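You operate a simulated robot arm through the tools that you are given. There is no shell and no other tool.

Carry out the task below with a simulated two-armed robot. There is one attempt and no reset: what you move stays moved.

## Task
Unwind the old yarn, then wind on blue yarn to the length on the card.
Fine: press reset once between; the clip goes in the catch; leave the knob on wind.

The check looks at the end state, three seconds after you hand in, the way a careful person would. Anything else that was tipped, shoved, dropped, spilled or broken makes it a failure.

## Robot
Two 7-joint arms with fingered hands on one trunk that stands fixed in place. Base frame: the origin is at the foot of the trunk, x ahead of it, y to its left, z up; the work surface is at about z = 0.8. Readings come in m, degrees, newtons and seconds.
The left shoulder is at [0.05, 0.214, 0.869], the right one opposite. With the tool pointing down near the work surface each hand reaches from about 0.4 to 0.9 m from the base axis, measured 20 degrees to its own side. Payload 3 kg a hand.
The TCP of each hand is the grasp point between the finger pads, 0.026 m short of the fingertips. In the tool frame z runs along the fingers and y along their closing line. The gripper opens to 0.132 m. The gripper's body begins 0.073 m behind the TCP. The gripper is a hand of 3 fingers: y runs from the thumb to the fingers, the wrist lies at [0, 0, -0.229] in the tool frame.
Orientation is that of the tool frame in the base frame, as [roll, pitch, yaw] about the fixed x, y, z axes, in that order (R = Rz(yaw) Ry(pitch) Rx(roll)). With the fingers straight down and closing along the base's y, the tool's x points along the base's -x, its y along +y and its z along -z.

## Interface
- The arms move only by the tool step_arm. It takes "left_moves", "right_moves" or both (then of equal length, played together; a hand with none holds still); each is a list of rows, each a list of 6 numbers: the shift along the tool's x, y, z in m, then the turn, a rotation vector about the tool's x, y, z in degrees. In form: [[tx, ty, tz, rx, ry, rz], ...]. A call has 1 to 20 rows; each row shifts and turns the commanded pose from where the row before left it, along the tool's axes as they then stand. Rows are played at 5 a second. More than 0.05 m and 8.6 degrees between two rows, and nothing of the call is played. Where a pose cannot be reached the arm comes as near as it can. A force on the tool above 40 N (or 10 N above the force at the start of the call, whichever is more), or a blocked arm, ends the call early, and 0.2 s more pass. In this call time passes only in rows, and 0.2 s behind the last. It gives the time, the measured TCP pose, the force on the tool (base axes), the opening and the grip force at its end, in the units of the frame above (readings bear some noise), with the torque about the TCP (base axes, N m) and any sound that the robot's microphone picked up.
- Cameras (640 x 400 px; columns grow to the right, rows downward): "scene" is now at [0.0277, -0.0257, 1.5027]; the picture's right is [-0.30, -0.95, 0.00], its down [-0.61, 0.19, -0.77] and it looks along [0.73, -0.23, -0.64] (base axes); focal length 335 px, centre (320, 200). "left" rides on the left gripper at [-0.061, 0.003, -0.092] in its tool frame; the picture's right is [-0.05, -1.00, 0.00], its down [0.83, -0.04, -0.56] and it looks along [0.55, -0.03, 0.83] (tool axes); focal length 230 px, centre (320, 200). "right" rides on the right gripper at [0.062, 0.003, -0.092] in its tool frame; the picture's right is [-0.05, 1.00, 0.00], its down [-0.83, -0.04, -0.56] and it looks along [-0.55, -0.03, 0.83] (tool axes); focal length 230 px, centre (320, 200). There is no depth. A picture from a camera that has moved, and an enlarged one, comes with that camera's place and axes in the base frame and with its lens.
- grab_frame(camera): a new picture of that camera. No time passes.
- curl_fingers(finger1, finger2, thumb_bend, hand): sets how far each is bent, from 0 (flat) to 100 (curled in); at 30 the hand is open as for a grip, at 70 the pads meet at the TCP. One left out holds its place. A second passes; each finger stops where it meets its share of the squeeze, and holds until it gets a number again. It is the only way to open and close the hand. It gives what a move gives, with no picture; readings hold the bend of each and the force on the fingers (four entries, about 0 where the hand has none), thumb and palm.
- head_to(pan, tilt): turns the head with the scene camera to pan (to the left, within 86 degrees either way) and tilt (down, from -29 to 69), counted from straight ahead of the robot. It gives what a move gives.
- zoom(camera, box): a new picture of the part [left, top, right, bottom] of that camera's present view, enlarged. No time passes.
- sign_off(): hands the job in; it is judged then, once.

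Nothing tells you positions but the pictures and the camera data. Unless the task says otherwise, let go and move clear before handing in.

The tools are called as name(argument=value, ...) on one line, values as JSON. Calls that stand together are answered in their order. step_arm: Moves the arms, as the interface text tells. Its arguments: {"type":"object","properties":{"left_moves":{"type":"array","items":{"type":"array","items":{"type":"number"}}},"right_moves":{"type":"array","items":{"type":"array","items":{"type":"number"}}}},"required":[]} The other tools are called the same way: curl_fingers (finger1, finger2, thumb_bend, hand) moves the fingers one by one; head_to (pan, tilt) turns the head that bears the scene camera; grab_frame (camera) takes a picture; zoom (camera, box) takes an enlarged picture of a part of a camera's view; sign_off () hands the job in.

At the start:

```text
time_s: 0.0
left_eef_pos: [0.5324, 0.0109, 1.166]
left_ee_rot: [180.0, 0.0, 154.6]
left_wrist_force: [-0.1, 0.2, 0.3]
left_ft_torque: [-0.01, -0.01, 0.04]
left_opening: 0.1316
left_grip_force: 0.0
left_shape: jaw
left_bend: [30.0, 30.0, 30.0]
left_finger forces: [0.1, 0.0, 0.0, 0.0, 0.0, 0.1]
right_eef_pos: [0.417, -0.4734, 1.1849]
right_ee_rot: [180.0, 0.0, 154.6]
right_wrist_force: [0.5, 0.2, -0.3]
right_ft_torque: [0.01, -0.01, -0.02]
right_opening: 0.1317
right_grip_force: 0.1
right_shape: jaw
right_bend: [30.0, 30.0, 30.0]
right_finger forces: [0.0, 0.0, 0.1, 0.1, 0.1, 0.0]
head pan, tilt: [-17.5, 40.0]
```

scene: 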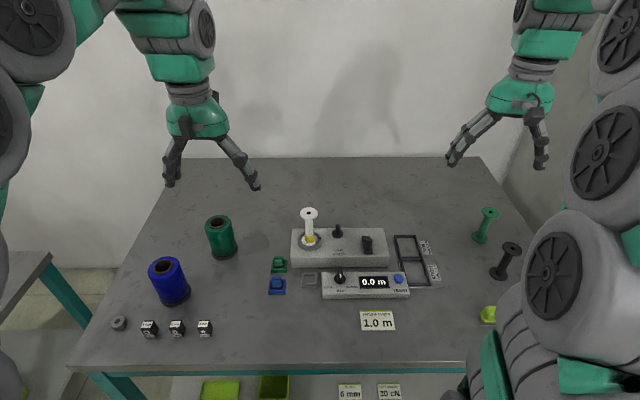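
right: 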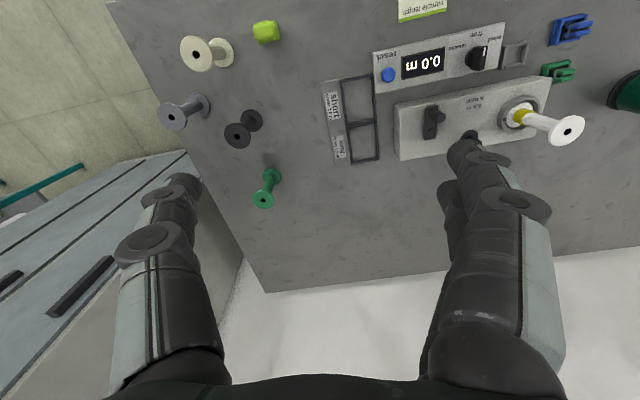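
left: 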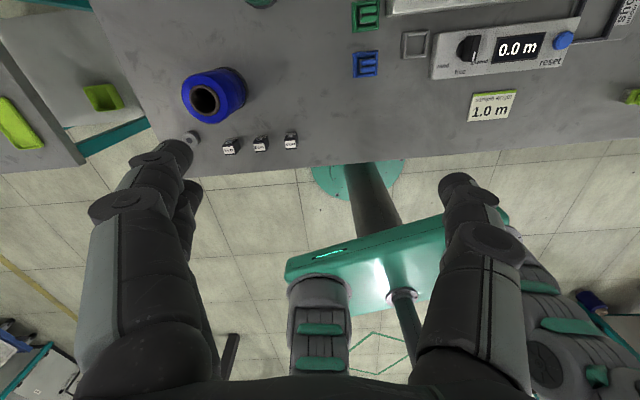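

I see a winding station with a spool on a spindle, a control box with a display, knob and blue reset, green and blue clips, yarn cones, and a card reading 1.0 m. I'll look closer before touching anything.

zoom(camera="scene", box=[260, 195, 450, 315])

zoom(camera="right", box=[320, 0, 640, 200])

zoom(camera="left", box=[340, 0, 640, 160])

zoom(camera="scene", box=[90, 200, 330, 350])

zoom(camera="scene", box=[340, 200, 540, 400])

```text
3.33 times, centred on (355, 255) of scene
camera zoom: at [0.0277, -0.0257, 1.5027], right [-0.3, -0.95, 0.0], down [-0.61, 0.19, -0.77], along [0.73, -0.23, -0.64], focal length 1118 px, centre (203, 17)
```

zoom: 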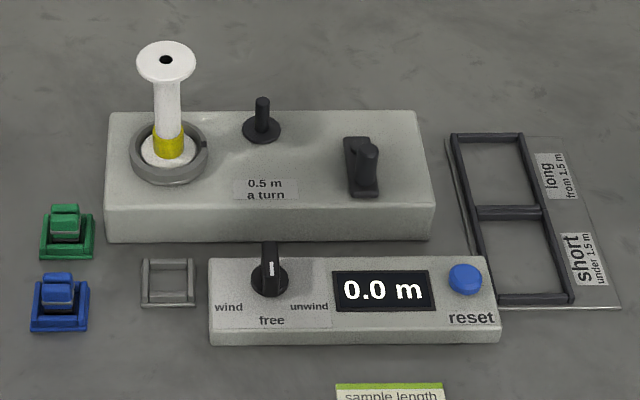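

```text
2.00 times, centred on (480, 100) of right
camera zoom: at [0.3619, -0.4441, 1.2775], right [0.48, 0.88, 0.0], down [0.73, -0.4, 0.56], along [0.49, -0.26, -0.83], focal length 460 px, centre (0, 400)
```

zoom: 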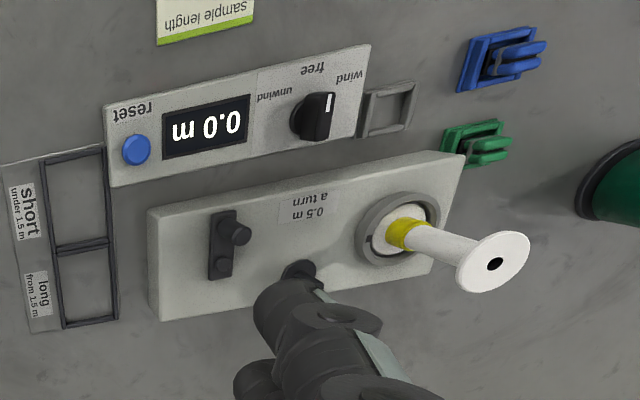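

```text
2.13 times, centred on (490, 80) of left
camera zoom: at [0.5906, -0.0129, 1.2583], right [-0.38, -0.92, 0.0], down [-0.77, 0.32, 0.56], along [-0.51, 0.21, -0.83], focal length 491 px, centre (-43, 456)
```

zoom: 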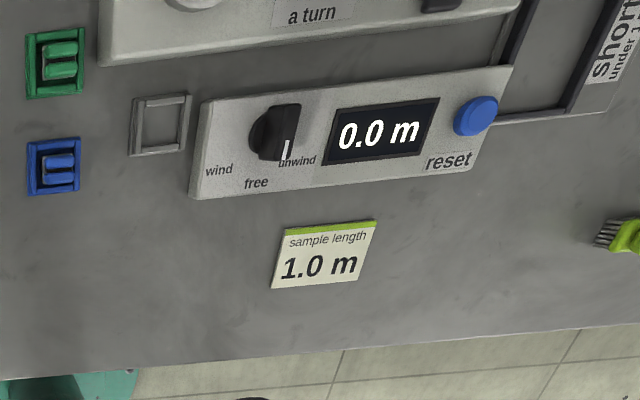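

```text
2.67 times, centred on (210, 275) of scene
camera zoom: at [0.0277, -0.0257, 1.5027], right [-0.3, -0.95, 0.0], down [-0.61, 0.19, -0.77], along [0.73, -0.23, -0.64], focal length 894 px, centre (613, 0)
```

zoom: 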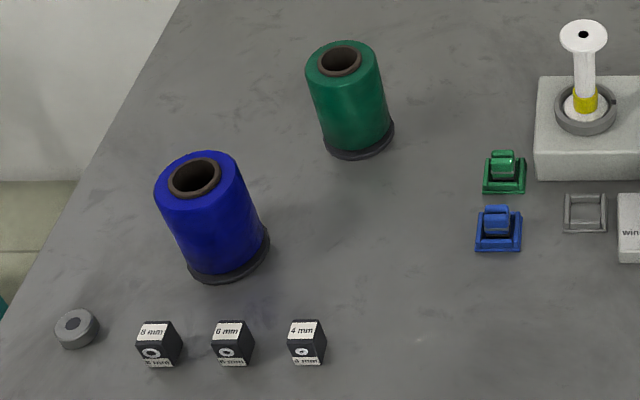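

```text
2.00 times, centred on (440, 300) of scene
camera zoom: at [0.0277, -0.0257, 1.5027], right [-0.3, -0.95, 0.0], down [-0.61, 0.19, -0.77], along [0.73, -0.23, -0.64], focal length 671 px, centre (80, 0)
```

zoom: 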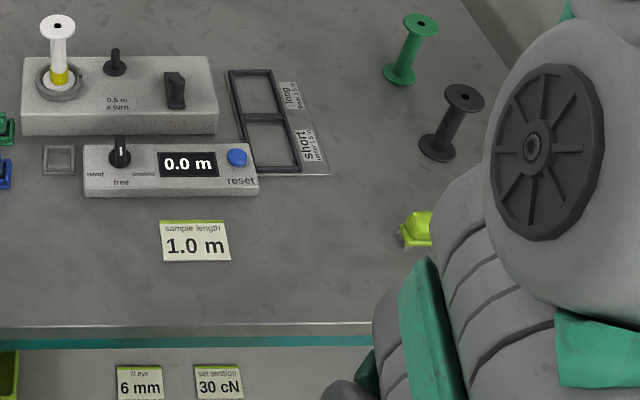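

I take the black arm with the peg to be a crank ("0.5 m a turn"), the grey frame to be the catch, and the knob to have wind/free/unwind positions. I'll zoom in further to confirm this.

zoom(camera="scene", box=[325, 215, 395, 260])

zoom(camera="scene", box=[320, 262, 370, 302])

zoom(camera="scene", box=[264, 250, 324, 300])

zoom(camera="left", box=[440, 20, 520, 80])

zoom(camera="right", box=[400, 90, 500, 160])

zoom(camera="right", box=[450, 20, 530, 80])

zoom(camera="scene", box=[290, 200, 340, 250])

```text
8.89 times, centred on (360, 238) of scene
camera zoom: at [0.0277, -0.0257, 1.5027], right [-0.3, -0.95, 0.0], down [-0.61, 0.19, -0.77], along [0.73, -0.23, -0.64], focal length 2982 px, centre (-36, -133)
```

zoom: 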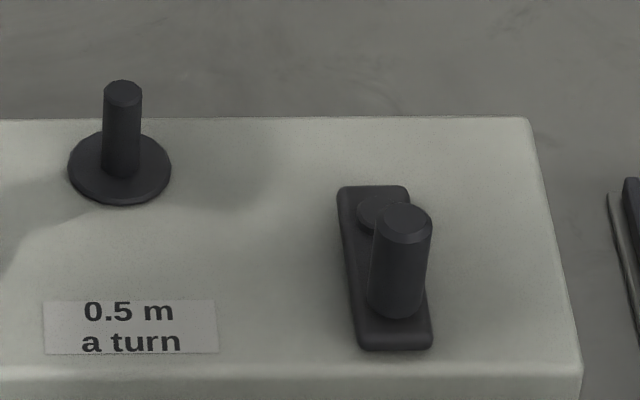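

```text
10.00 times, centred on (345, 282) of scene
camera zoom: at [0.0277, -0.0257, 1.5027], right [-0.3, -0.95, 0.0], down [-0.61, 0.19, -0.77], along [0.73, -0.23, -0.64], focal length 3354 px, centre (70, -620)
```

zoom: 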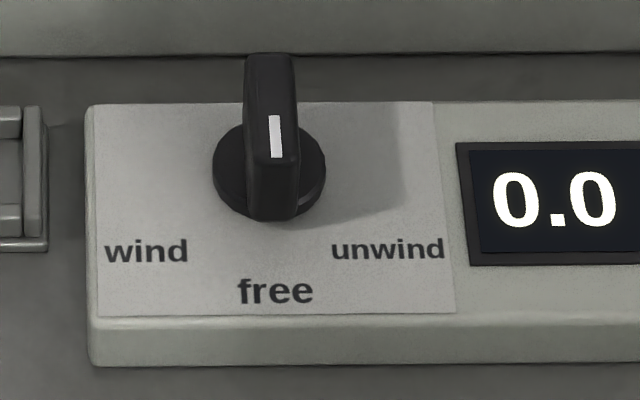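

```text
8.00 times, centred on (294, 275) of scene
camera zoom: at [0.0277, -0.0257, 1.5027], right [-0.3, -0.95, 0.0], down [-0.61, 0.19, -0.77], along [0.73, -0.23, -0.64], focal length 2684 px, centre (528, -400)
```

zoom: 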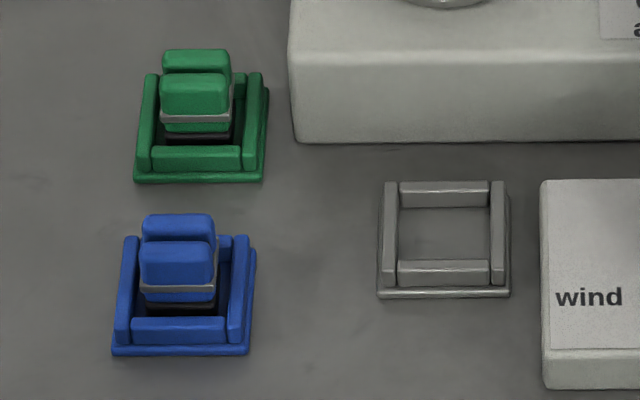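

```text
6.67 times, centred on (480, 50) of left
camera zoom: at [0.5906, -0.0129, 1.2583], right [-0.38, -0.92, 0.0], down [-0.77, 0.32, 0.56], along [-0.51, 0.21, -0.83], focal length 1534 px, centre (-747, 1200)
```

zoom: 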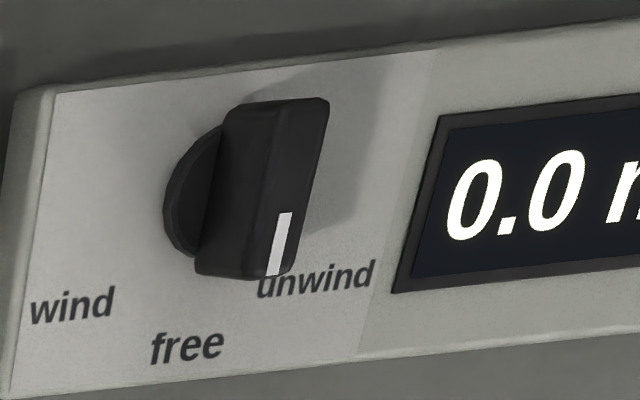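

```text
5.71 times, centred on (450, 125) of right
camera zoom: at [0.3619, -0.4441, 1.2775], right [0.48, 0.88, 0.0], down [0.73, -0.4, 0.56], along [0.49, -0.26, -0.83], focal length 1315 px, centre (-423, 629)
```

zoom: 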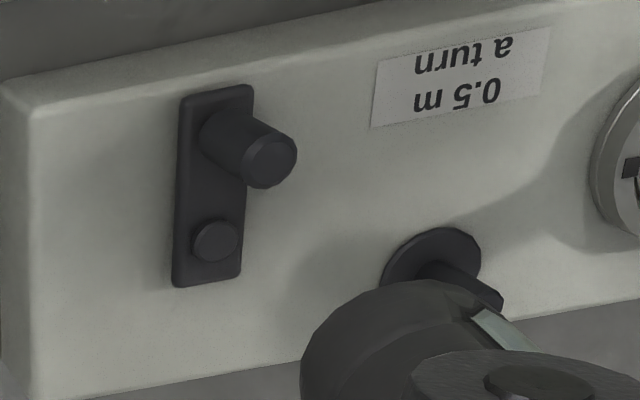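

```text
6.67 times, centred on (490, 50) of right
camera zoom: at [0.3619, -0.4441, 1.2775], right [0.48, 0.88, 0.0], down [0.73, -0.4, 0.56], along [0.49, -0.26, -0.83], focal length 1534 px, centre (-813, 1200)
```

zoom: 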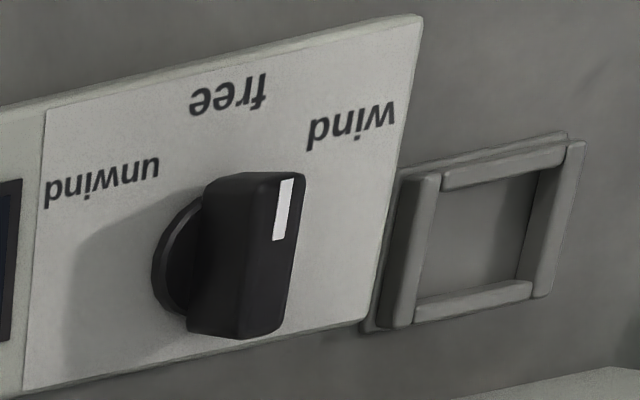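

```text
8.00 times, centred on (315, 225) of scene
camera zoom: at [0.0277, -0.0257, 1.5027], right [-0.3, -0.95, 0.0], down [-0.61, 0.19, -0.77], along [0.73, -0.23, -0.64], focal length 2684 px, centre (360, 0)
```

zoom: 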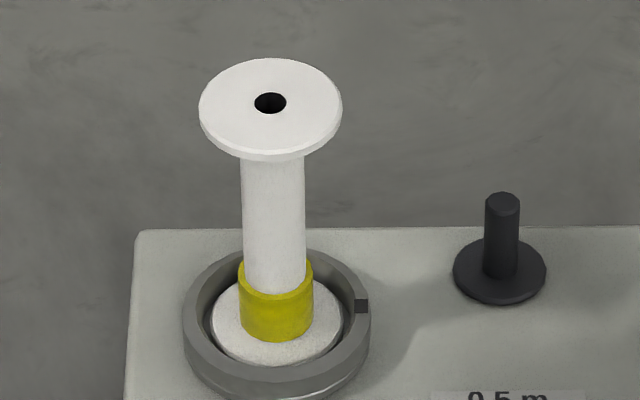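

The knob points at "free" for now, and the crank is the black arm with a round handle, at about (0.54, -0.32). I'll bring the right hand over the station and look from its camera to fix the positions by triangulation.

step_arm(right_moves=[[-0.0044, 0.0293, 0.027, 0, 0, 0], [-0.0044, 0.0293, 0.027, 0, 0, 0], [-0.0044, 0.0293, 0.027, 0, 0, 0], [-0.0044, 0.0293, 0.027, 0, 0, 0], [-0.0044, 0.0293, 0.027, 0, 0, 0]])

grab_frame(camera="right")

grab_frame(camera="left")

grab_frame(camera="scene")

```text
time_s: 1.2
left_eef_pos: [0.5325, 0.0107, 1.1658]
left_ee_rot: [-179.9, 0.0, 154.5]
left_wrist_force: [-0.4, 0.0, 0.8]
left_ft_torque: [-0.01, 0.04, 0.01]
left_opening: 0.132
left_grip_force: 0.0
left_shape: jaw
left_bend: [30.0, 30.0, 30.0]
left_finger forces: [0.0, 0.0, 0.0, 0.1, 0.1, 0.1]
right_eef_pos: [0.4986, -0.3495, 1.0487]
right_ee_rot: [180.0, 0.2, 154.5]
right_wrist_force: [0.0, -1.4, -0.2]
right_ft_torque: [0.01, 0.01, 0.0]
right_opening: 0.132
right_grip_force: 0.1
right_shape: jaw
right_bend: [30.0, 30.0, 30.0]
right_finger forces: [0.0, 0.1, 0.1, 0.0, 0.1, 0.0]
head pan, tilt: [-17.5, 40.0]
```

```text
taken
camera right: at [0.4442, -0.3206, 1.1417], right [0.48, 0.88, 0.0], down [0.73, -0.4, 0.56], along [0.49, -0.26, -0.83], focal length 230 px, centre (320, 200)
```

right: 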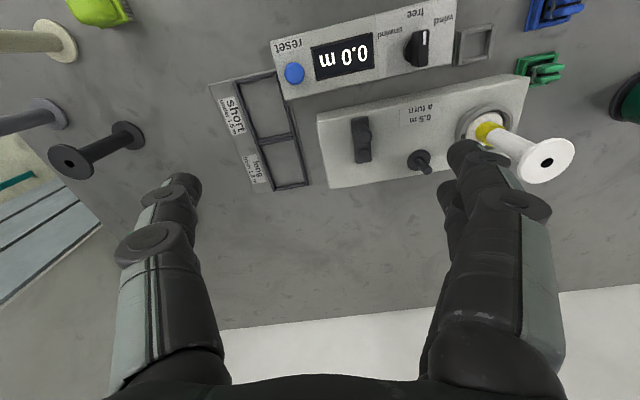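

```text
taken
camera left: at [0.5906, -0.013, 1.2584], right [-0.38, -0.92, 0.0], down [-0.77, 0.32, 0.56], along [-0.51, 0.21, -0.83], focal length 230 px, centre (320, 200)
```

left: 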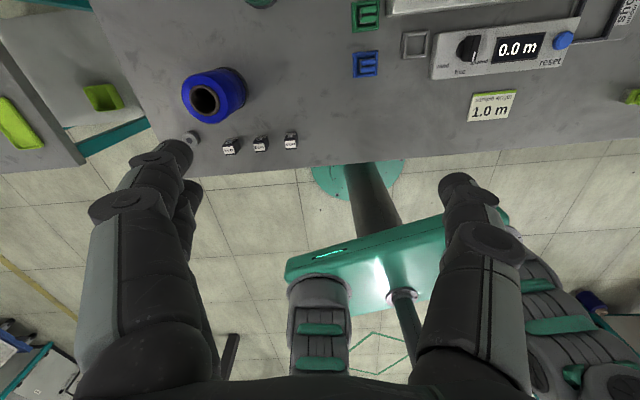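

```text
taken
```

scene: 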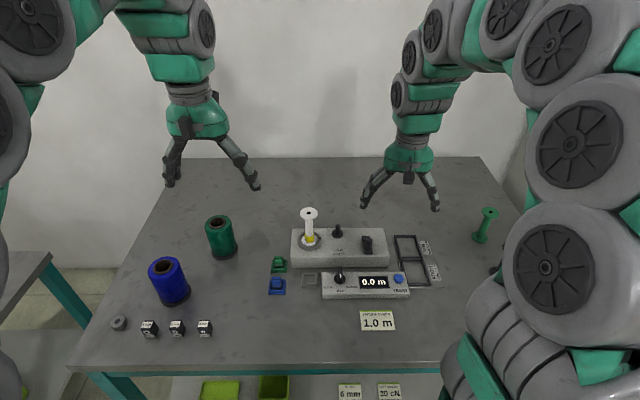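

From triangulation, the crank handle top is near (0.539, -0.316, 0.892), with the pivot near (0.569, -0.327). Closer zooms will refine the knob, reset button, clip and catch.

zoom(camera="right", box=[260, 0, 460, 125])

zoom(camera="right", box=[310, 70, 470, 190])

zoom(camera="right", box=[400, 0, 600, 125])

zoom(camera="left", box=[330, 0, 490, 100])

zoom(camera="scene", box=[350, 262, 420, 306])

```text
3.20 times, centred on (360, 62) of right
camera zoom: at [0.4442, -0.3206, 1.1417], right [0.48, 0.88, 0.0], down [0.73, -0.4, 0.56], along [0.49, -0.26, -0.83], focal length 736 px, centre (192, 640)
```

zoom: 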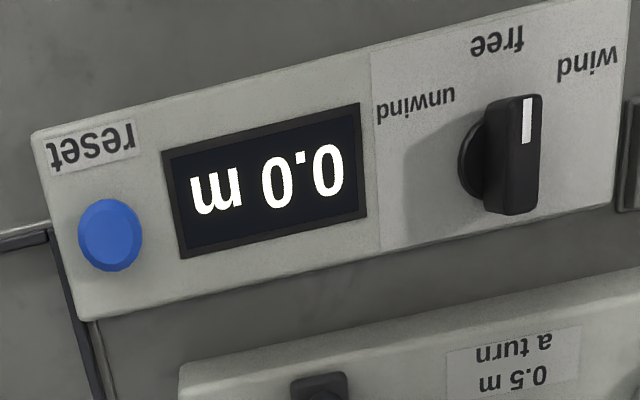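

```text
3.33 times, centred on (390, 130) of right
camera zoom: at [0.4442, -0.3206, 1.1417], right [0.48, 0.88, 0.0], down [0.73, -0.4, 0.56], along [0.49, -0.26, -0.83], focal length 767 px, centre (87, 433)
```

zoom: 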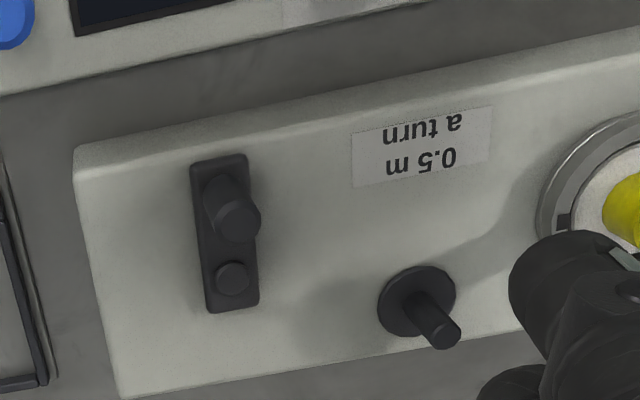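

```text
3.20 times, centred on (500, 62) of right
camera zoom: at [0.4442, -0.3206, 1.1417], right [0.48, 0.88, 0.0], down [0.73, -0.4, 0.56], along [0.49, -0.26, -0.83], focal length 736 px, centre (-256, 640)
```

zoom: 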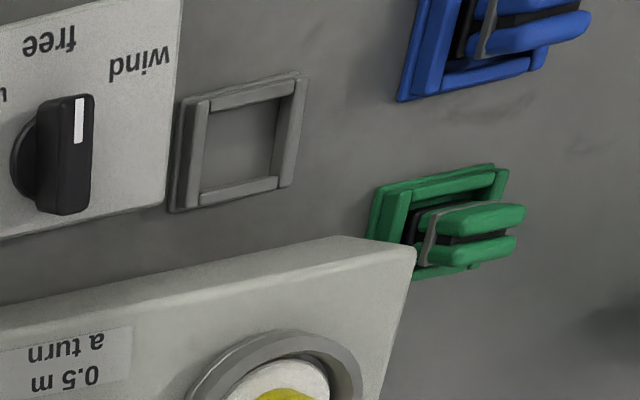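

```text
4.00 times, centred on (410, 50) of left
camera zoom: at [0.5906, -0.013, 1.2584], right [-0.38, -0.92, 0.0], down [-0.77, 0.32, 0.56], along [-0.51, 0.21, -0.83], focal length 920 px, centre (-40, 800)
```

zoom: 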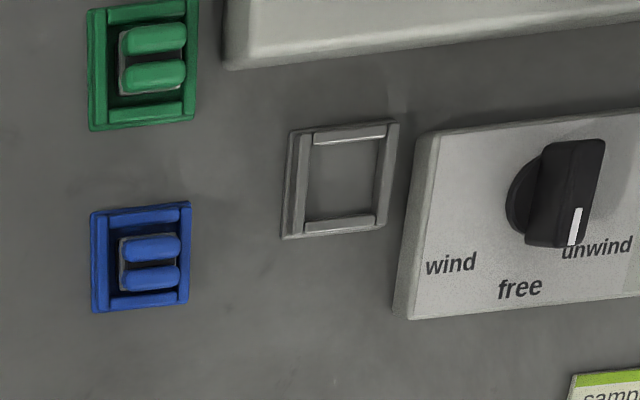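

```text
9.09 times, centred on (385, 284) of scene
camera zoom: at [0.0277, -0.0257, 1.5027], right [-0.3, -0.95, 0.0], down [-0.61, 0.19, -0.77], along [0.73, -0.23, -0.64], focal length 3049 px, centre (-271, -564)
```

zoom: 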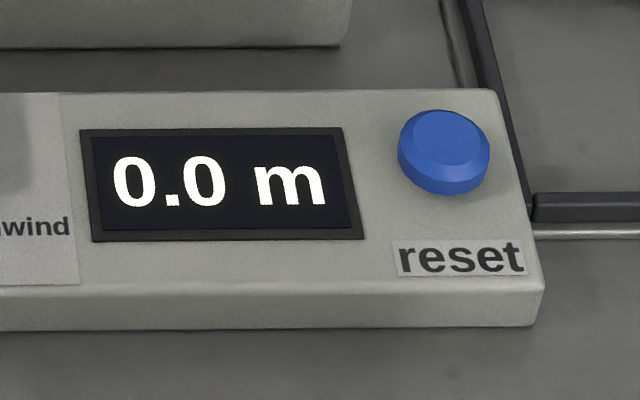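

Station yaw comes out near -16.5°, with the knob axis near (0.493, -0.2225, top 0.85) and the reset top near (0.451, -0.360, 0.836). I'll test-close the right fingers in the air to see the finger geometry.

curl_fingers(hand="right", finger1=58, finger2=58, thumb_bend=58)

grab_frame(camera="right")

zoom(camera="scene", box=[340, 110, 460, 220])

```text
time_s: 2.2
left_eef_pos: [0.5349, 0.0121, 1.1662]
left_ee_rot: [179.9, 0.0, 154.5]
left_wrist_force: [0.6, -0.3, 1.6]
left_ft_torque: [0.0, -0.02, -0.01]
left_opening: 0.1319
left_grip_force: 0.1
left_shape: jaw
left_bend: [30.0, 30.0, 30.0]
left_finger forces: [0.1, 0.0, 0.0, 0.0, 0.0, 0.1]
right_eef_pos: [0.4974, -0.3495, 1.0487]
right_ee_rot: [-180.0, 0.0, 154.5]
right_wrist_force: [-0.2, -0.5, -0.7]
right_ft_torque: [0.0, -0.01, 0.0]
right_opening: 0.0452
right_grip_force: 0.1
right_shape: fingers
right_bend: [57.0, 57.0, 57.0]
right_finger forces: [0.0, 0.0, 0.1, 0.0, 0.0, 0.0]
head pan, tilt: [-17.5, 40.0]
```

```text
taken
camera right: at [0.4437, -0.321, 1.1421], right [0.48, 0.88, 0.0], down [0.73, -0.4, 0.56], along [0.49, -0.26, -0.83], focal length 230 px, centre (320, 200)
```

right: 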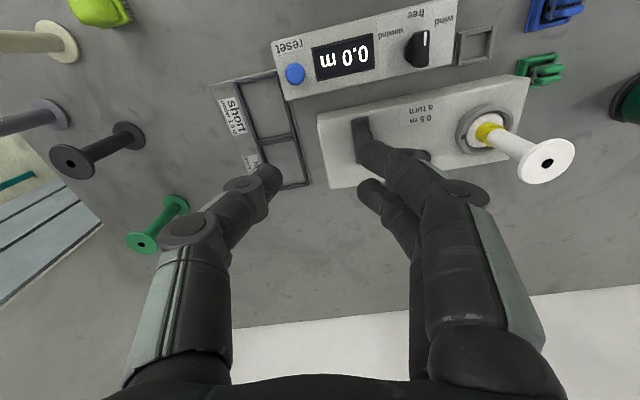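

```text
3.64 times, centred on (400, 165) of scene
camera zoom: at [0.0277, -0.0257, 1.5027], right [-0.3, -0.95, 0.0], down [-0.61, 0.19, -0.77], along [0.73, -0.23, -0.64], focal length 1220 px, centre (29, 327)
```

zoom: 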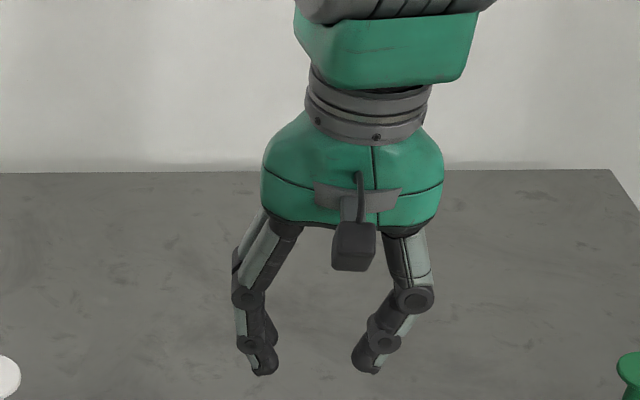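

With the fingers half closed the opening is 45 mm and the two fingers sit about 35 mm apart, which suits both the bar knob and the round crank handle. I'll move the right hand above the knob, aligned with its bar.

step_arm(right_moves=[[0, 0, 0, 0, 0, -4.5], [0, 0, 0, 0, 0, -4.5], [0.0101, 0.0302, 0.0322, 0, 0, 0], [0.0101, 0.0302, 0.0322, 0, 0, 0], [0.0101, 0.0302, 0.0322, 0, 0, 0], [0.0101, 0.0302, 0.0322, 0, 0, 0]])

grab_frame(camera="right")

zoom(camera="scene", box=[260, 180, 420, 310])

grab_frame(camera="left")

```text
time_s: 3.6
left_eef_pos: [0.5337, 0.0117, 1.1651]
left_ee_rot: [-180.0, 0.0, 154.5]
left_wrist_force: [0.1, -0.4, 0.7]
left_ft_torque: [0.0, 0.01, 0.0]
left_opening: 0.1318
left_grip_force: 0.1
left_shape: jaw
left_bend: [30.0, 30.0, 30.0]
left_finger forces: [0.0, 0.1, 0.1, 0.1, 0.0, 0.0]
right_eef_pos: [0.4947, -0.222, 0.9212]
right_ee_rot: [180.0, 0.0, 163.5]
right_wrist_force: [-0.1, -0.3, 0.3]
right_ft_torque: [0.0, -0.01, -0.01]
right_opening: 0.045
right_grip_force: 0.1
right_shape: fingers
right_bend: [57.0, 57.0, 57.0]
right_finger forces: [0.0, 0.1, 0.0, 0.0, 0.0, 0.0]
head pan, tilt: [-17.5, 40.0]
```

```text
taken
camera right: at [0.4369, -0.2012, 1.0133], right [0.33, 0.94, 0.0], down [0.78, -0.28, 0.56], along [0.52, -0.18, -0.83], focal length 230 px, centre (320, 200)
```

right: 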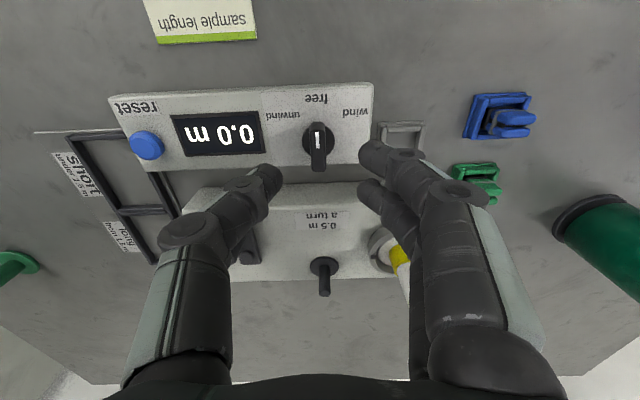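

```text
3.08 times, centred on (340, 245) of scene
camera zoom: at [0.0277, -0.0257, 1.5027], right [-0.3, -0.95, 0.0], down [-0.61, 0.19, -0.77], along [0.73, -0.23, -0.64], focal length 1032 px, centre (258, 62)
```

zoom: 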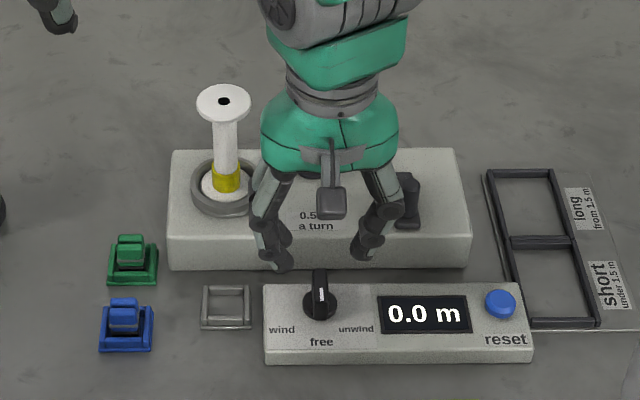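

```text
taken
camera left: at [0.5906, -0.013, 1.2583], right [-0.38, -0.92, 0.0], down [-0.77, 0.32, 0.56], along [-0.51, 0.21, -0.83], focal length 230 px, centre (320, 200)
```

left: 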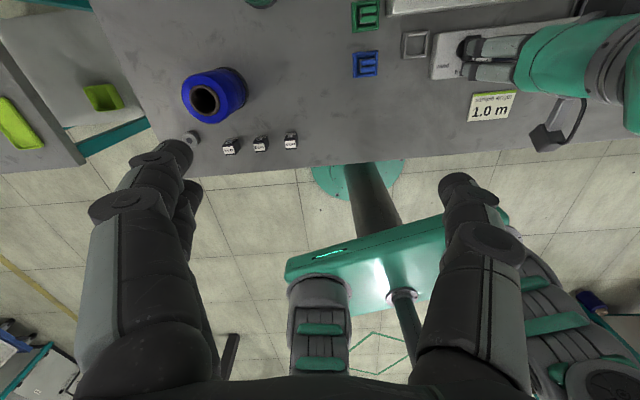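

The hand is centred over the knob with the bar aligned. I'll descend until the fingertips straddle the bar, then close.

step_arm(right_moves=[[0, 0, 0.03, 0, 0, 0], [0, 0, 0.02, 0, 0, 0], [0, 0, 0.011, 0, 0, 0]])

grab_frame(camera="right")

zoom(camera="scene", box=[300, 220, 400, 310])

```text
time_s: 4.4
left_eef_pos: [0.5335, 0.0107, 1.1661]
left_ee_rot: [-180.0, 0.0, 154.6]
left_wrist_force: [-0.3, -0.3, -0.3]
left_ft_torque: [-0.04, 0.01, 0.01]
left_opening: 0.1321
left_grip_force: 0.0
left_shape: jaw
left_bend: [30.0, 30.0, 30.0]
left_finger forces: [0.0, 0.0, 0.1, 0.1, 0.0, 0.0]
right_eef_pos: [0.4944, -0.2234, 0.8593]
right_ee_rot: [179.9, 0.0, 163.5]
right_wrist_force: [-0.6, -1.0, -0.4]
right_ft_torque: [-0.01, 0.0, 0.02]
right_opening: 0.0449
right_grip_force: 0.1
right_shape: fingers
right_bend: [57.0, 57.0, 57.0]
right_finger forces: [0.1, 0.1, 0.0, 0.0, 0.0, 0.1]
head pan, tilt: [-17.5, 40.0]
```

```text
taken
camera right: at [0.4366, -0.2029, 0.9526], right [0.33, 0.94, 0.0], down [0.78, -0.28, 0.55], along [0.52, -0.18, -0.83], focal length 230 px, centre (320, 200)
```

right: 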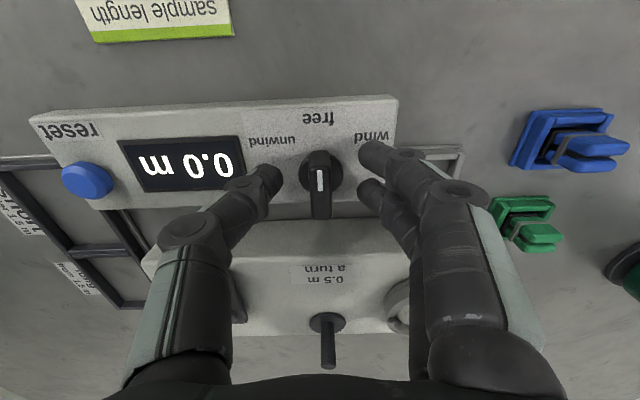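

```text
4.44 times, centred on (350, 265) of scene
camera zoom: at [0.0277, -0.0257, 1.5027], right [-0.3, -0.95, 0.0], down [-0.61, 0.19, -0.77], along [0.73, -0.23, -0.64], focal length 1491 px, centre (187, -89)
```

zoom: 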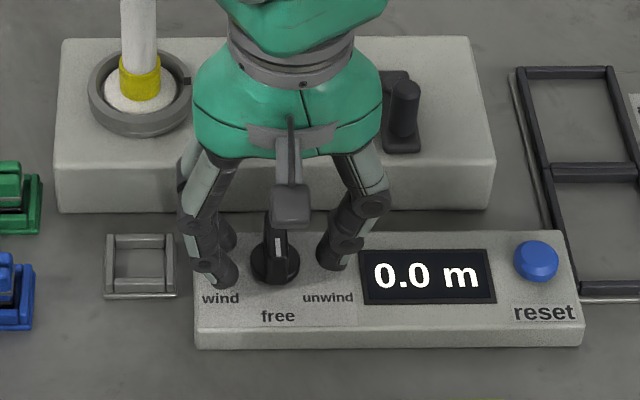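

The tips straddle the knob evenly with no contact yet. Closing on it now.

curl_fingers(hand="right", finger1=70, finger2=70, thumb_bend=70)

grab_frame(camera="right")

```text
time_s: 5.4
left_eef_pos: [0.5337, 0.0118, 1.1663]
left_ee_rot: [-179.9, 0.0, 154.6]
left_wrist_force: [0.0, 0.0, -0.8]
left_ft_torque: [0.01, 0.0, -0.03]
left_opening: 0.1317
left_grip_force: 0.1
left_shape: jaw
left_bend: [30.0, 30.0, 30.0]
left_finger forces: [0.0, 0.0, 0.0, 0.1, 0.0, 0.0]
right_eef_pos: [0.4935, -0.2234, 0.8604]
right_ee_rot: [-180.0, -0.1, 163.6]
right_wrist_force: [0.5, 0.6, -2.4]
right_ft_torque: [0.02, -0.02, 0.04]
right_opening: 0.0132
right_grip_force: 2.7
right_shape: fingers
right_bend: [67.0, 67.0, 68.0]
right_finger forces: [1.8, 2.0, 0.0, 0.0, 2.9, 0.1]
head pan, tilt: [-17.5, 40.0]
```

```text
taken
camera right: at [0.4365, -0.2029, 0.9528], right [0.33, 0.94, 0.0], down [0.78, -0.28, 0.56], along [0.52, -0.18, -0.83], focal length 230 px, centre (320, 200)
```

right: 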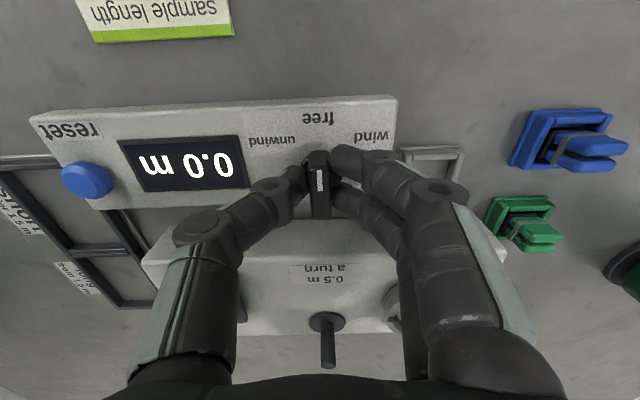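

I have the knob (13 mm opening, about 3 N). Turning it counter-clockwise seen from above, toward "unwind".

step_arm(right_moves=[[0, 0, 0, 0, 0, -8.5], [0, 0, 0, 0, 0, -8.5], [0, 0, 0, 0, 0, -8.5], [0, 0, 0, 0, 0, -8.5], [0, 0, 0, 0, 0, -8.5], [0, 0, 0, 0, 0, -8.5]])

grab_frame(camera="right")

zoom(camera="scene", box=[300, 240, 380, 310])

```text
time_s: 6.8
left_eef_pos: [0.5335, 0.0115, 1.1653]
left_ee_rot: [180.0, 0.0, 154.5]
left_wrist_force: [-0.6, 0.1, 0.2]
left_ft_torque: [0.02, -0.03, 0.03]
left_opening: 0.1321
left_grip_force: 0.1
left_shape: jaw
left_bend: [30.0, 30.0, 30.0]
left_finger forces: [0.0, 0.0, 0.0, 0.0, 0.0, 0.1]
right_eef_pos: [0.4939, -0.2227, 0.8615]
right_ee_rot: [180.0, 0.0, -145.2]
right_wrist_force: [-1.5, -7.0, 0.5]
right_ft_torque: [-0.11, 0.0, -0.07]
right_opening: 0.0139
right_grip_force: 4.7
right_shape: fingers
right_bend: [68.0, 69.0, 68.0]
right_finger forces: [1.6, 0.3, 0.0, 0.0, 7.4, 0.0]
head pan, tilt: [-17.5, 40.0]
```

```text
taken
camera right: at [0.442, -0.256, 0.9531], right [-0.53, 0.85, 0.0], down [0.71, 0.44, 0.56], along [0.47, 0.29, -0.83], focal length 230 px, centre (320, 200)
```

right: 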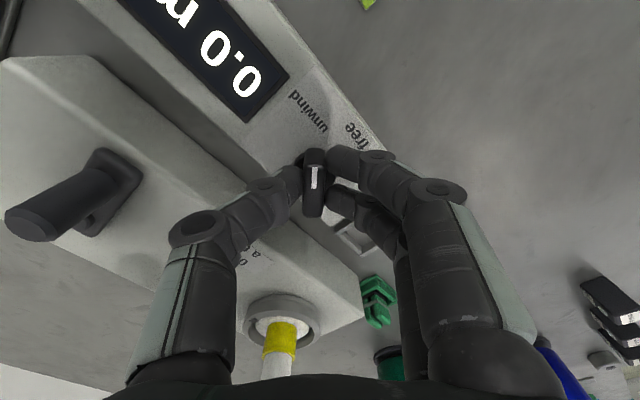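

```text
5.71 times, centred on (340, 275) of scene
camera zoom: at [0.0276, -0.0258, 1.5027], right [-0.3, -0.95, 0.0], down [-0.61, 0.19, -0.77], along [0.73, -0.23, -0.64], focal length 1917 px, centre (206, -229)
```

zoom: 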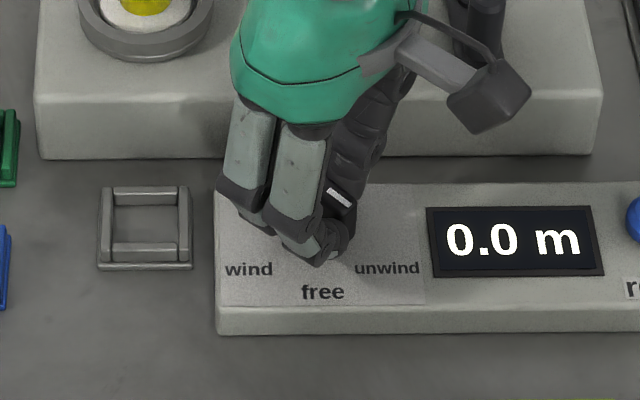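

The knob turned with the hand and now points almost at "unwind". One more small step.

step_arm(right_moves=[[0, 0, 0, 0, 0, -4.5], [0, 0, 0, 0, 0, -4.5]])

zoom(camera="right", box=[220, 60, 420, 240])

```text
time_s: 7.4
left_eef_pos: [0.5335, 0.0105, 1.1659]
left_ee_rot: [180.0, 0.0, 154.6]
left_wrist_force: [-0.9, 0.5, 0.4]
left_ft_torque: [0.02, 0.0, 0.01]
left_opening: 0.1319
left_grip_force: 0.0
left_shape: jaw
left_bend: [30.0, 30.0, 30.0]
left_finger forces: [0.1, 0.0, 0.0, 0.1, 0.0, 0.0]
right_eef_pos: [0.494, -0.2232, 0.8597]
right_ee_rot: [180.0, 0.0, -136.4]
right_wrist_force: [-2.8, -8.5, 1.1]
right_ft_torque: [-0.15, 0.04, -0.15]
right_opening: 0.0158
right_grip_force: 6.4
right_shape: fingers
right_bend: [68.0, 70.0, 68.0]
right_finger forces: [2.6, 0.0, 0.1, 0.0, 9.6, 0.0]
head pan, tilt: [-17.5, 40.0]
```

```text
2.22 times, centred on (320, 150) of right
camera zoom: at [0.4475, -0.2633, 0.953], right [-0.65, 0.76, 0.0], down [0.63, 0.54, 0.56], along [0.42, 0.36, -0.83], focal length 511 px, centre (320, 311)
```

zoom: 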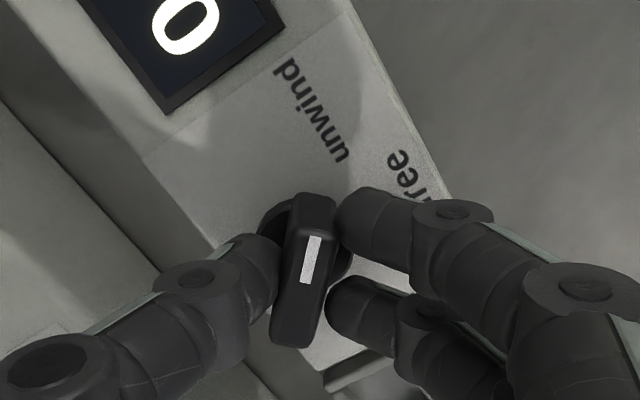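

The bar now lags the hand and the torque is rising, so the knob looks to be at its stop. I'll release and look at where it points.

curl_fingers(hand="right", finger1=57, finger2=57, thumb_bend=57)

step_arm(right_moves=[[0, 0, -0.03, 0, 0, 0], [0, 0, -0.04, 0, 0, 0]])

zoom(camera="right", box=[220, 60, 420, 240])

zoom(camera="scene", box=[300, 240, 380, 310])

```text
time_s: 8.4
left_eef_pos: [0.5336, 0.0102, 1.1659]
left_ee_rot: [179.9, 0.0, 154.5]
left_wrist_force: [-0.6, -0.3, 0.5]
left_ft_torque: [-0.01, -0.02, 0.02]
left_opening: 0.1319
left_grip_force: 0.2
left_shape: jaw
left_bend: [30.0, 30.0, 30.0]
left_finger forces: [0.0, 0.0, 0.0, 0.0, 0.0, 0.1]
right_eef_pos: [0.4957, -0.2232, 0.8603]
right_ee_rot: [179.9, 0.1, -136.4]
right_wrist_force: [0.0, -0.3, 0.5]
right_ft_torque: [0.0, 0.01, -0.02]
right_opening: 0.0472
right_grip_force: 0.1
right_shape: fingers
right_bend: [56.0, 56.0, 56.0]
right_finger forces: [0.0, 0.0, 0.1, 0.1, 0.1, 0.0]
head pan, tilt: [-17.5, 40.0]
```

```text
time_s: 9.0
left_eef_pos: [0.534, 0.0101, 1.166]
left_ee_rot: [-179.9, 0.1, 154.5]
left_wrist_force: [-0.5, 0.5, 0.8]
left_ft_torque: [-0.02, -0.01, 0.05]
left_opening: 0.1318
left_grip_force: 0.0
left_shape: jaw
left_bend: [30.0, 30.0, 30.0]
left_finger forces: [0.1, 0.0, 0.0, 0.0, 0.1, 0.0]
right_eef_pos: [0.4937, -0.2257, 0.9329]
right_ee_rot: [180.0, 0.0, -136.4]
right_wrist_force: [0.6, -1.2, 0.2]
right_ft_torque: [0.0, 0.02, 0.0]
right_opening: 0.0473
right_grip_force: 0.0
right_shape: fingers
right_bend: [56.0, 56.0, 56.0]
right_finger forces: [0.0, 0.0, 0.0, 0.1, 0.1, 0.1]
head pan, tilt: [-17.5, 40.0]
```

```text
2.22 times, centred on (320, 150) of right
camera zoom: at [0.4471, -0.2646, 1.0244], right [-0.65, 0.76, 0.0], down [0.63, 0.54, 0.55], along [0.42, 0.36, -0.83], focal length 511 px, centre (320, 311)
```

zoom: 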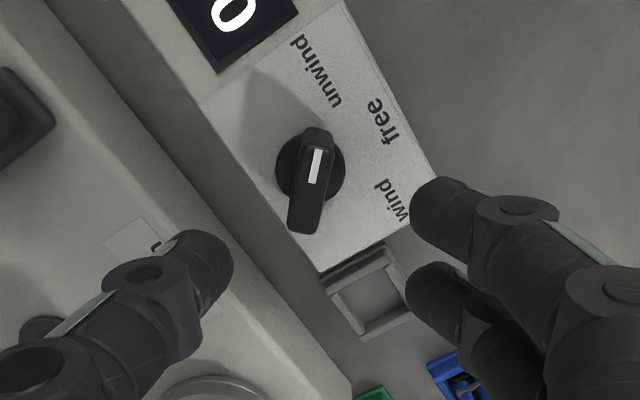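

```text
5.71 times, centred on (340, 275) of scene
camera zoom: at [0.0276, -0.0257, 1.5027], right [-0.3, -0.95, 0.0], down [-0.61, 0.19, -0.77], along [0.73, -0.23, -0.64], focal length 1917 px, centre (206, -229)
```

zoom: 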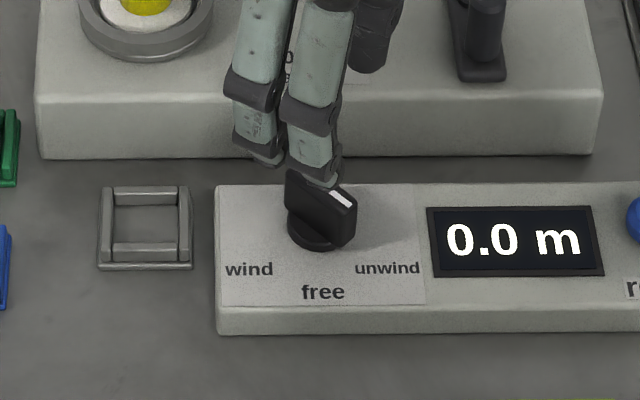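

The knob now points at "unwind". Next I'll rotate the hand back and move it above the crank handle.

step_arm(right_moves=[[0, 0, -0.005, 0, 0, 8.55], [0, 0, -0.005, 0, 0, 8.55], [0, 0, -0.005, 0, 0, 8.55], [0, 0, -0.005, 0, 0, 8.55], [0, 0, 0, 0, 0, 8.55], [0, 0, 0, 0, 0, 8.55], [0, 0, 0, 0, 0, 8.55], [-0.023, -0.0246, 0, 0, 0, 0], [-0.023, -0.0246, 0, 0, 0, 0], [-0.023, -0.0246, 0, 0, 0, 0]])

grab_frame(camera="right")

zoom(camera="scene", box=[300, 180, 420, 310])

```text
time_s: 11.2
left_eef_pos: [0.5333, 0.0121, 1.1659]
left_ee_rot: [180.0, 0.0, 154.7]
left_wrist_force: [-0.6, -0.1, 0.1]
left_ft_torque: [0.01, -0.03, -0.01]
left_opening: 0.1319
left_grip_force: 0.1
left_shape: jaw
left_bend: [30.0, 30.0, 30.0]
left_finger forces: [0.0, 0.1, 0.0, 0.0, 0.0, 0.1]
right_eef_pos: [0.5414, -0.3152, 0.9516]
right_ee_rot: [-180.0, 0.0, 163.7]
right_wrist_force: [0.1, 0.0, -0.7]
right_ft_torque: [-0.03, 0.01, 0.01]
right_opening: 0.0471
right_grip_force: 0.1
right_shape: fingers
right_bend: [56.0, 56.0, 56.0]
right_finger forces: [0.0, 0.0, 0.0, 0.1, 0.0, 0.0]
head pan, tilt: [-17.5, 40.0]
```

```text
taken
camera right: at [0.4833, -0.2947, 1.0433], right [0.33, 0.94, 0.0], down [0.78, -0.27, 0.56], along [0.52, -0.18, -0.83], focal length 230 px, centre (320, 200)
```

right: 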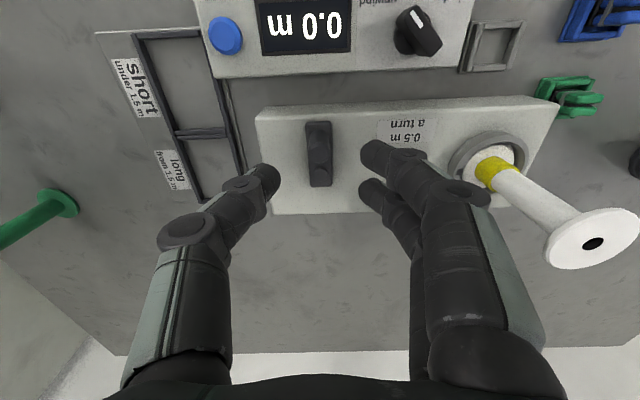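

```text
3.08 times, centred on (360, 245) of scene
camera zoom: at [0.0277, -0.0257, 1.5027], right [-0.3, -0.95, 0.0], down [-0.61, 0.19, -0.77], along [0.73, -0.23, -0.64], focal length 1032 px, centre (197, 62)
```

zoom: 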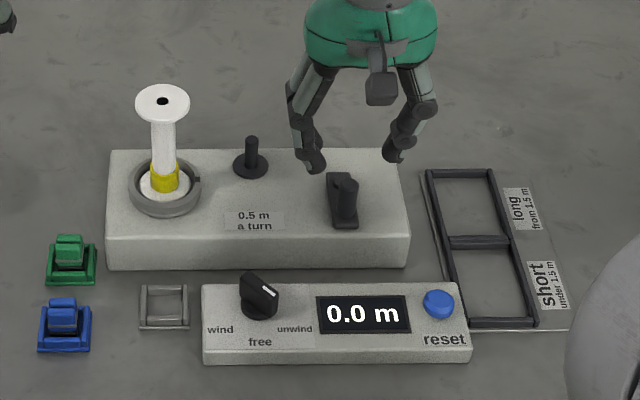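

zoom(camera="right", box=[270, 100, 370, 220])

zoom(camera="scene", box=[335, 220, 395, 270])

```text
3.33 times, centred on (320, 160) of right
camera zoom: at [0.4833, -0.2947, 1.0433], right [0.33, 0.94, 0.0], down [0.78, -0.27, 0.56], along [0.52, -0.18, -0.83], focal length 767 px, centre (320, 333)
```

zoom: 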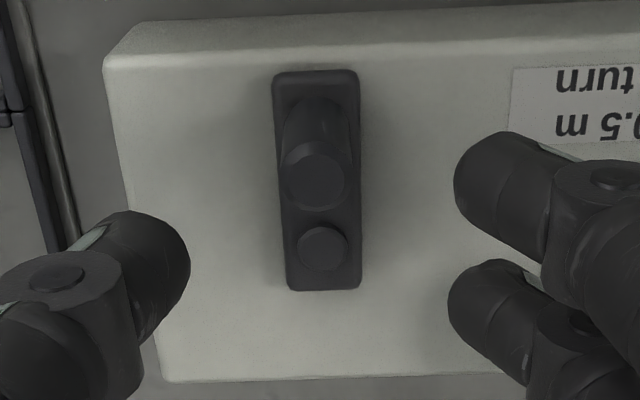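

```text
8.00 times, centred on (365, 245) of scene
camera zoom: at [0.0277, -0.0257, 1.5027], right [-0.3, -0.95, 0.0], down [-0.61, 0.19, -0.77], along [0.73, -0.23, -0.64], focal length 2684 px, centre (-40, -160)
```

zoom: 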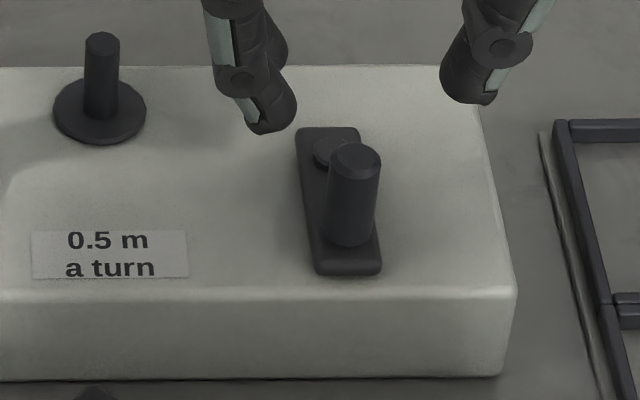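

The crank handle top is at (0.5397, -0.3158, 0.892) in both views, with the pivot at (0.571, -0.325), so the radius is about 32 mm. I'll descend and grip it.

step_arm(right_moves=[[0.0014, -0.001, 0.02, 0, 0, 0], [0, 0, 0.02, 0, 0, 0], [0, 0, 0.0175, 0, 0, 0]])

curl_fingers(hand="right", finger1=70, finger2=70, thumb_bend=70)

grab_frame(camera="right")

zoom(camera="scene", box=[300, 180, 420, 310])

```text
time_s: 12.0
left_eef_pos: [0.5331, 0.0116, 1.1652]
left_ee_rot: [180.0, 0.0, 154.6]
left_wrist_force: [-0.2, 0.0, 0.0]
left_ft_torque: [-0.02, 0.01, 0.0]
left_opening: 0.132
left_grip_force: 0.0
left_shape: jaw
left_bend: [30.0, 30.0, 30.0]
left_finger forces: [0.0, 0.0, 0.0, 0.1, 0.0, 0.1]
right_eef_pos: [0.5398, -0.3141, 0.8934]
right_ee_rot: [-180.0, -0.1, 163.7]
right_wrist_force: [0.0, 0.2, -0.1]
right_ft_torque: [0.01, 0.02, -0.01]
right_opening: 0.0474
right_grip_force: 0.1
right_shape: fingers
right_bend: [56.0, 56.0, 56.0]
right_finger forces: [0.1, 0.0, 0.1, 0.0, 0.0, 0.0]
head pan, tilt: [-17.5, 40.0]
```

```text
time_s: 13.0
left_eef_pos: [0.5341, 0.0107, 1.1651]
left_ee_rot: [-180.0, -0.1, 154.6]
left_wrist_force: [0.2, -0.3, -0.3]
left_ft_torque: [0.01, -0.01, -0.01]
left_opening: 0.1319
left_grip_force: 0.1
left_shape: jaw
left_bend: [30.0, 30.0, 30.0]
left_finger forces: [0.0, 0.1, 0.0, 0.0, 0.0, 0.0]
right_eef_pos: [0.5377, -0.3138, 0.8939]
right_ee_rot: [179.9, 0.0, 163.7]
right_wrist_force: [0.1, 0.3, -1.3]
right_ft_torque: [0.04, 0.0, -0.01]
right_opening: 0.0096
right_grip_force: 2.9
right_shape: fingers
right_bend: [70.0, 67.0, 68.0]
right_finger forces: [0.1, 2.9, 0.1, 0.0, 3.0, 0.0]
head pan, tilt: [-17.5, 40.0]
```

```text
taken
camera right: at [0.4806, -0.2945, 0.9859], right [0.33, 0.94, 0.0], down [0.79, -0.27, 0.56], along [0.52, -0.18, -0.83], focal length 230 px, centre (320, 200)
```

right: 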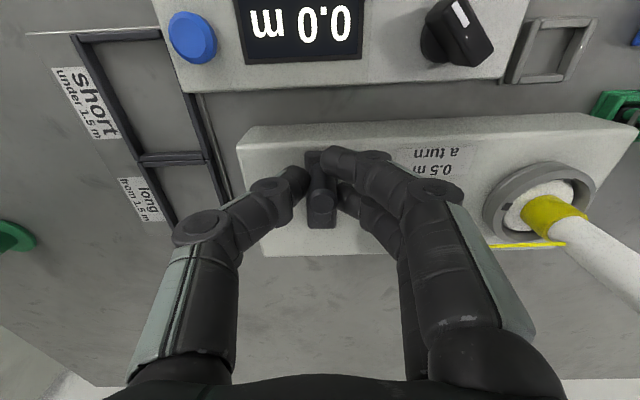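

```text
3.08 times, centred on (360, 245) of scene
camera zoom: at [0.0277, -0.0257, 1.5027], right [-0.3, -0.95, 0.0], down [-0.61, 0.19, -0.77], along [0.73, -0.23, -0.64], focal length 1032 px, centre (197, 62)
```

zoom: 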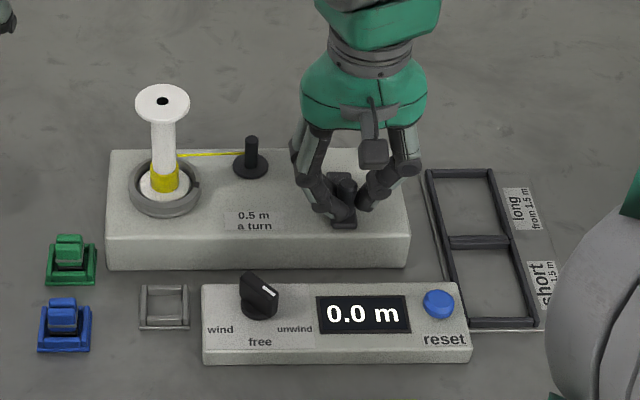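

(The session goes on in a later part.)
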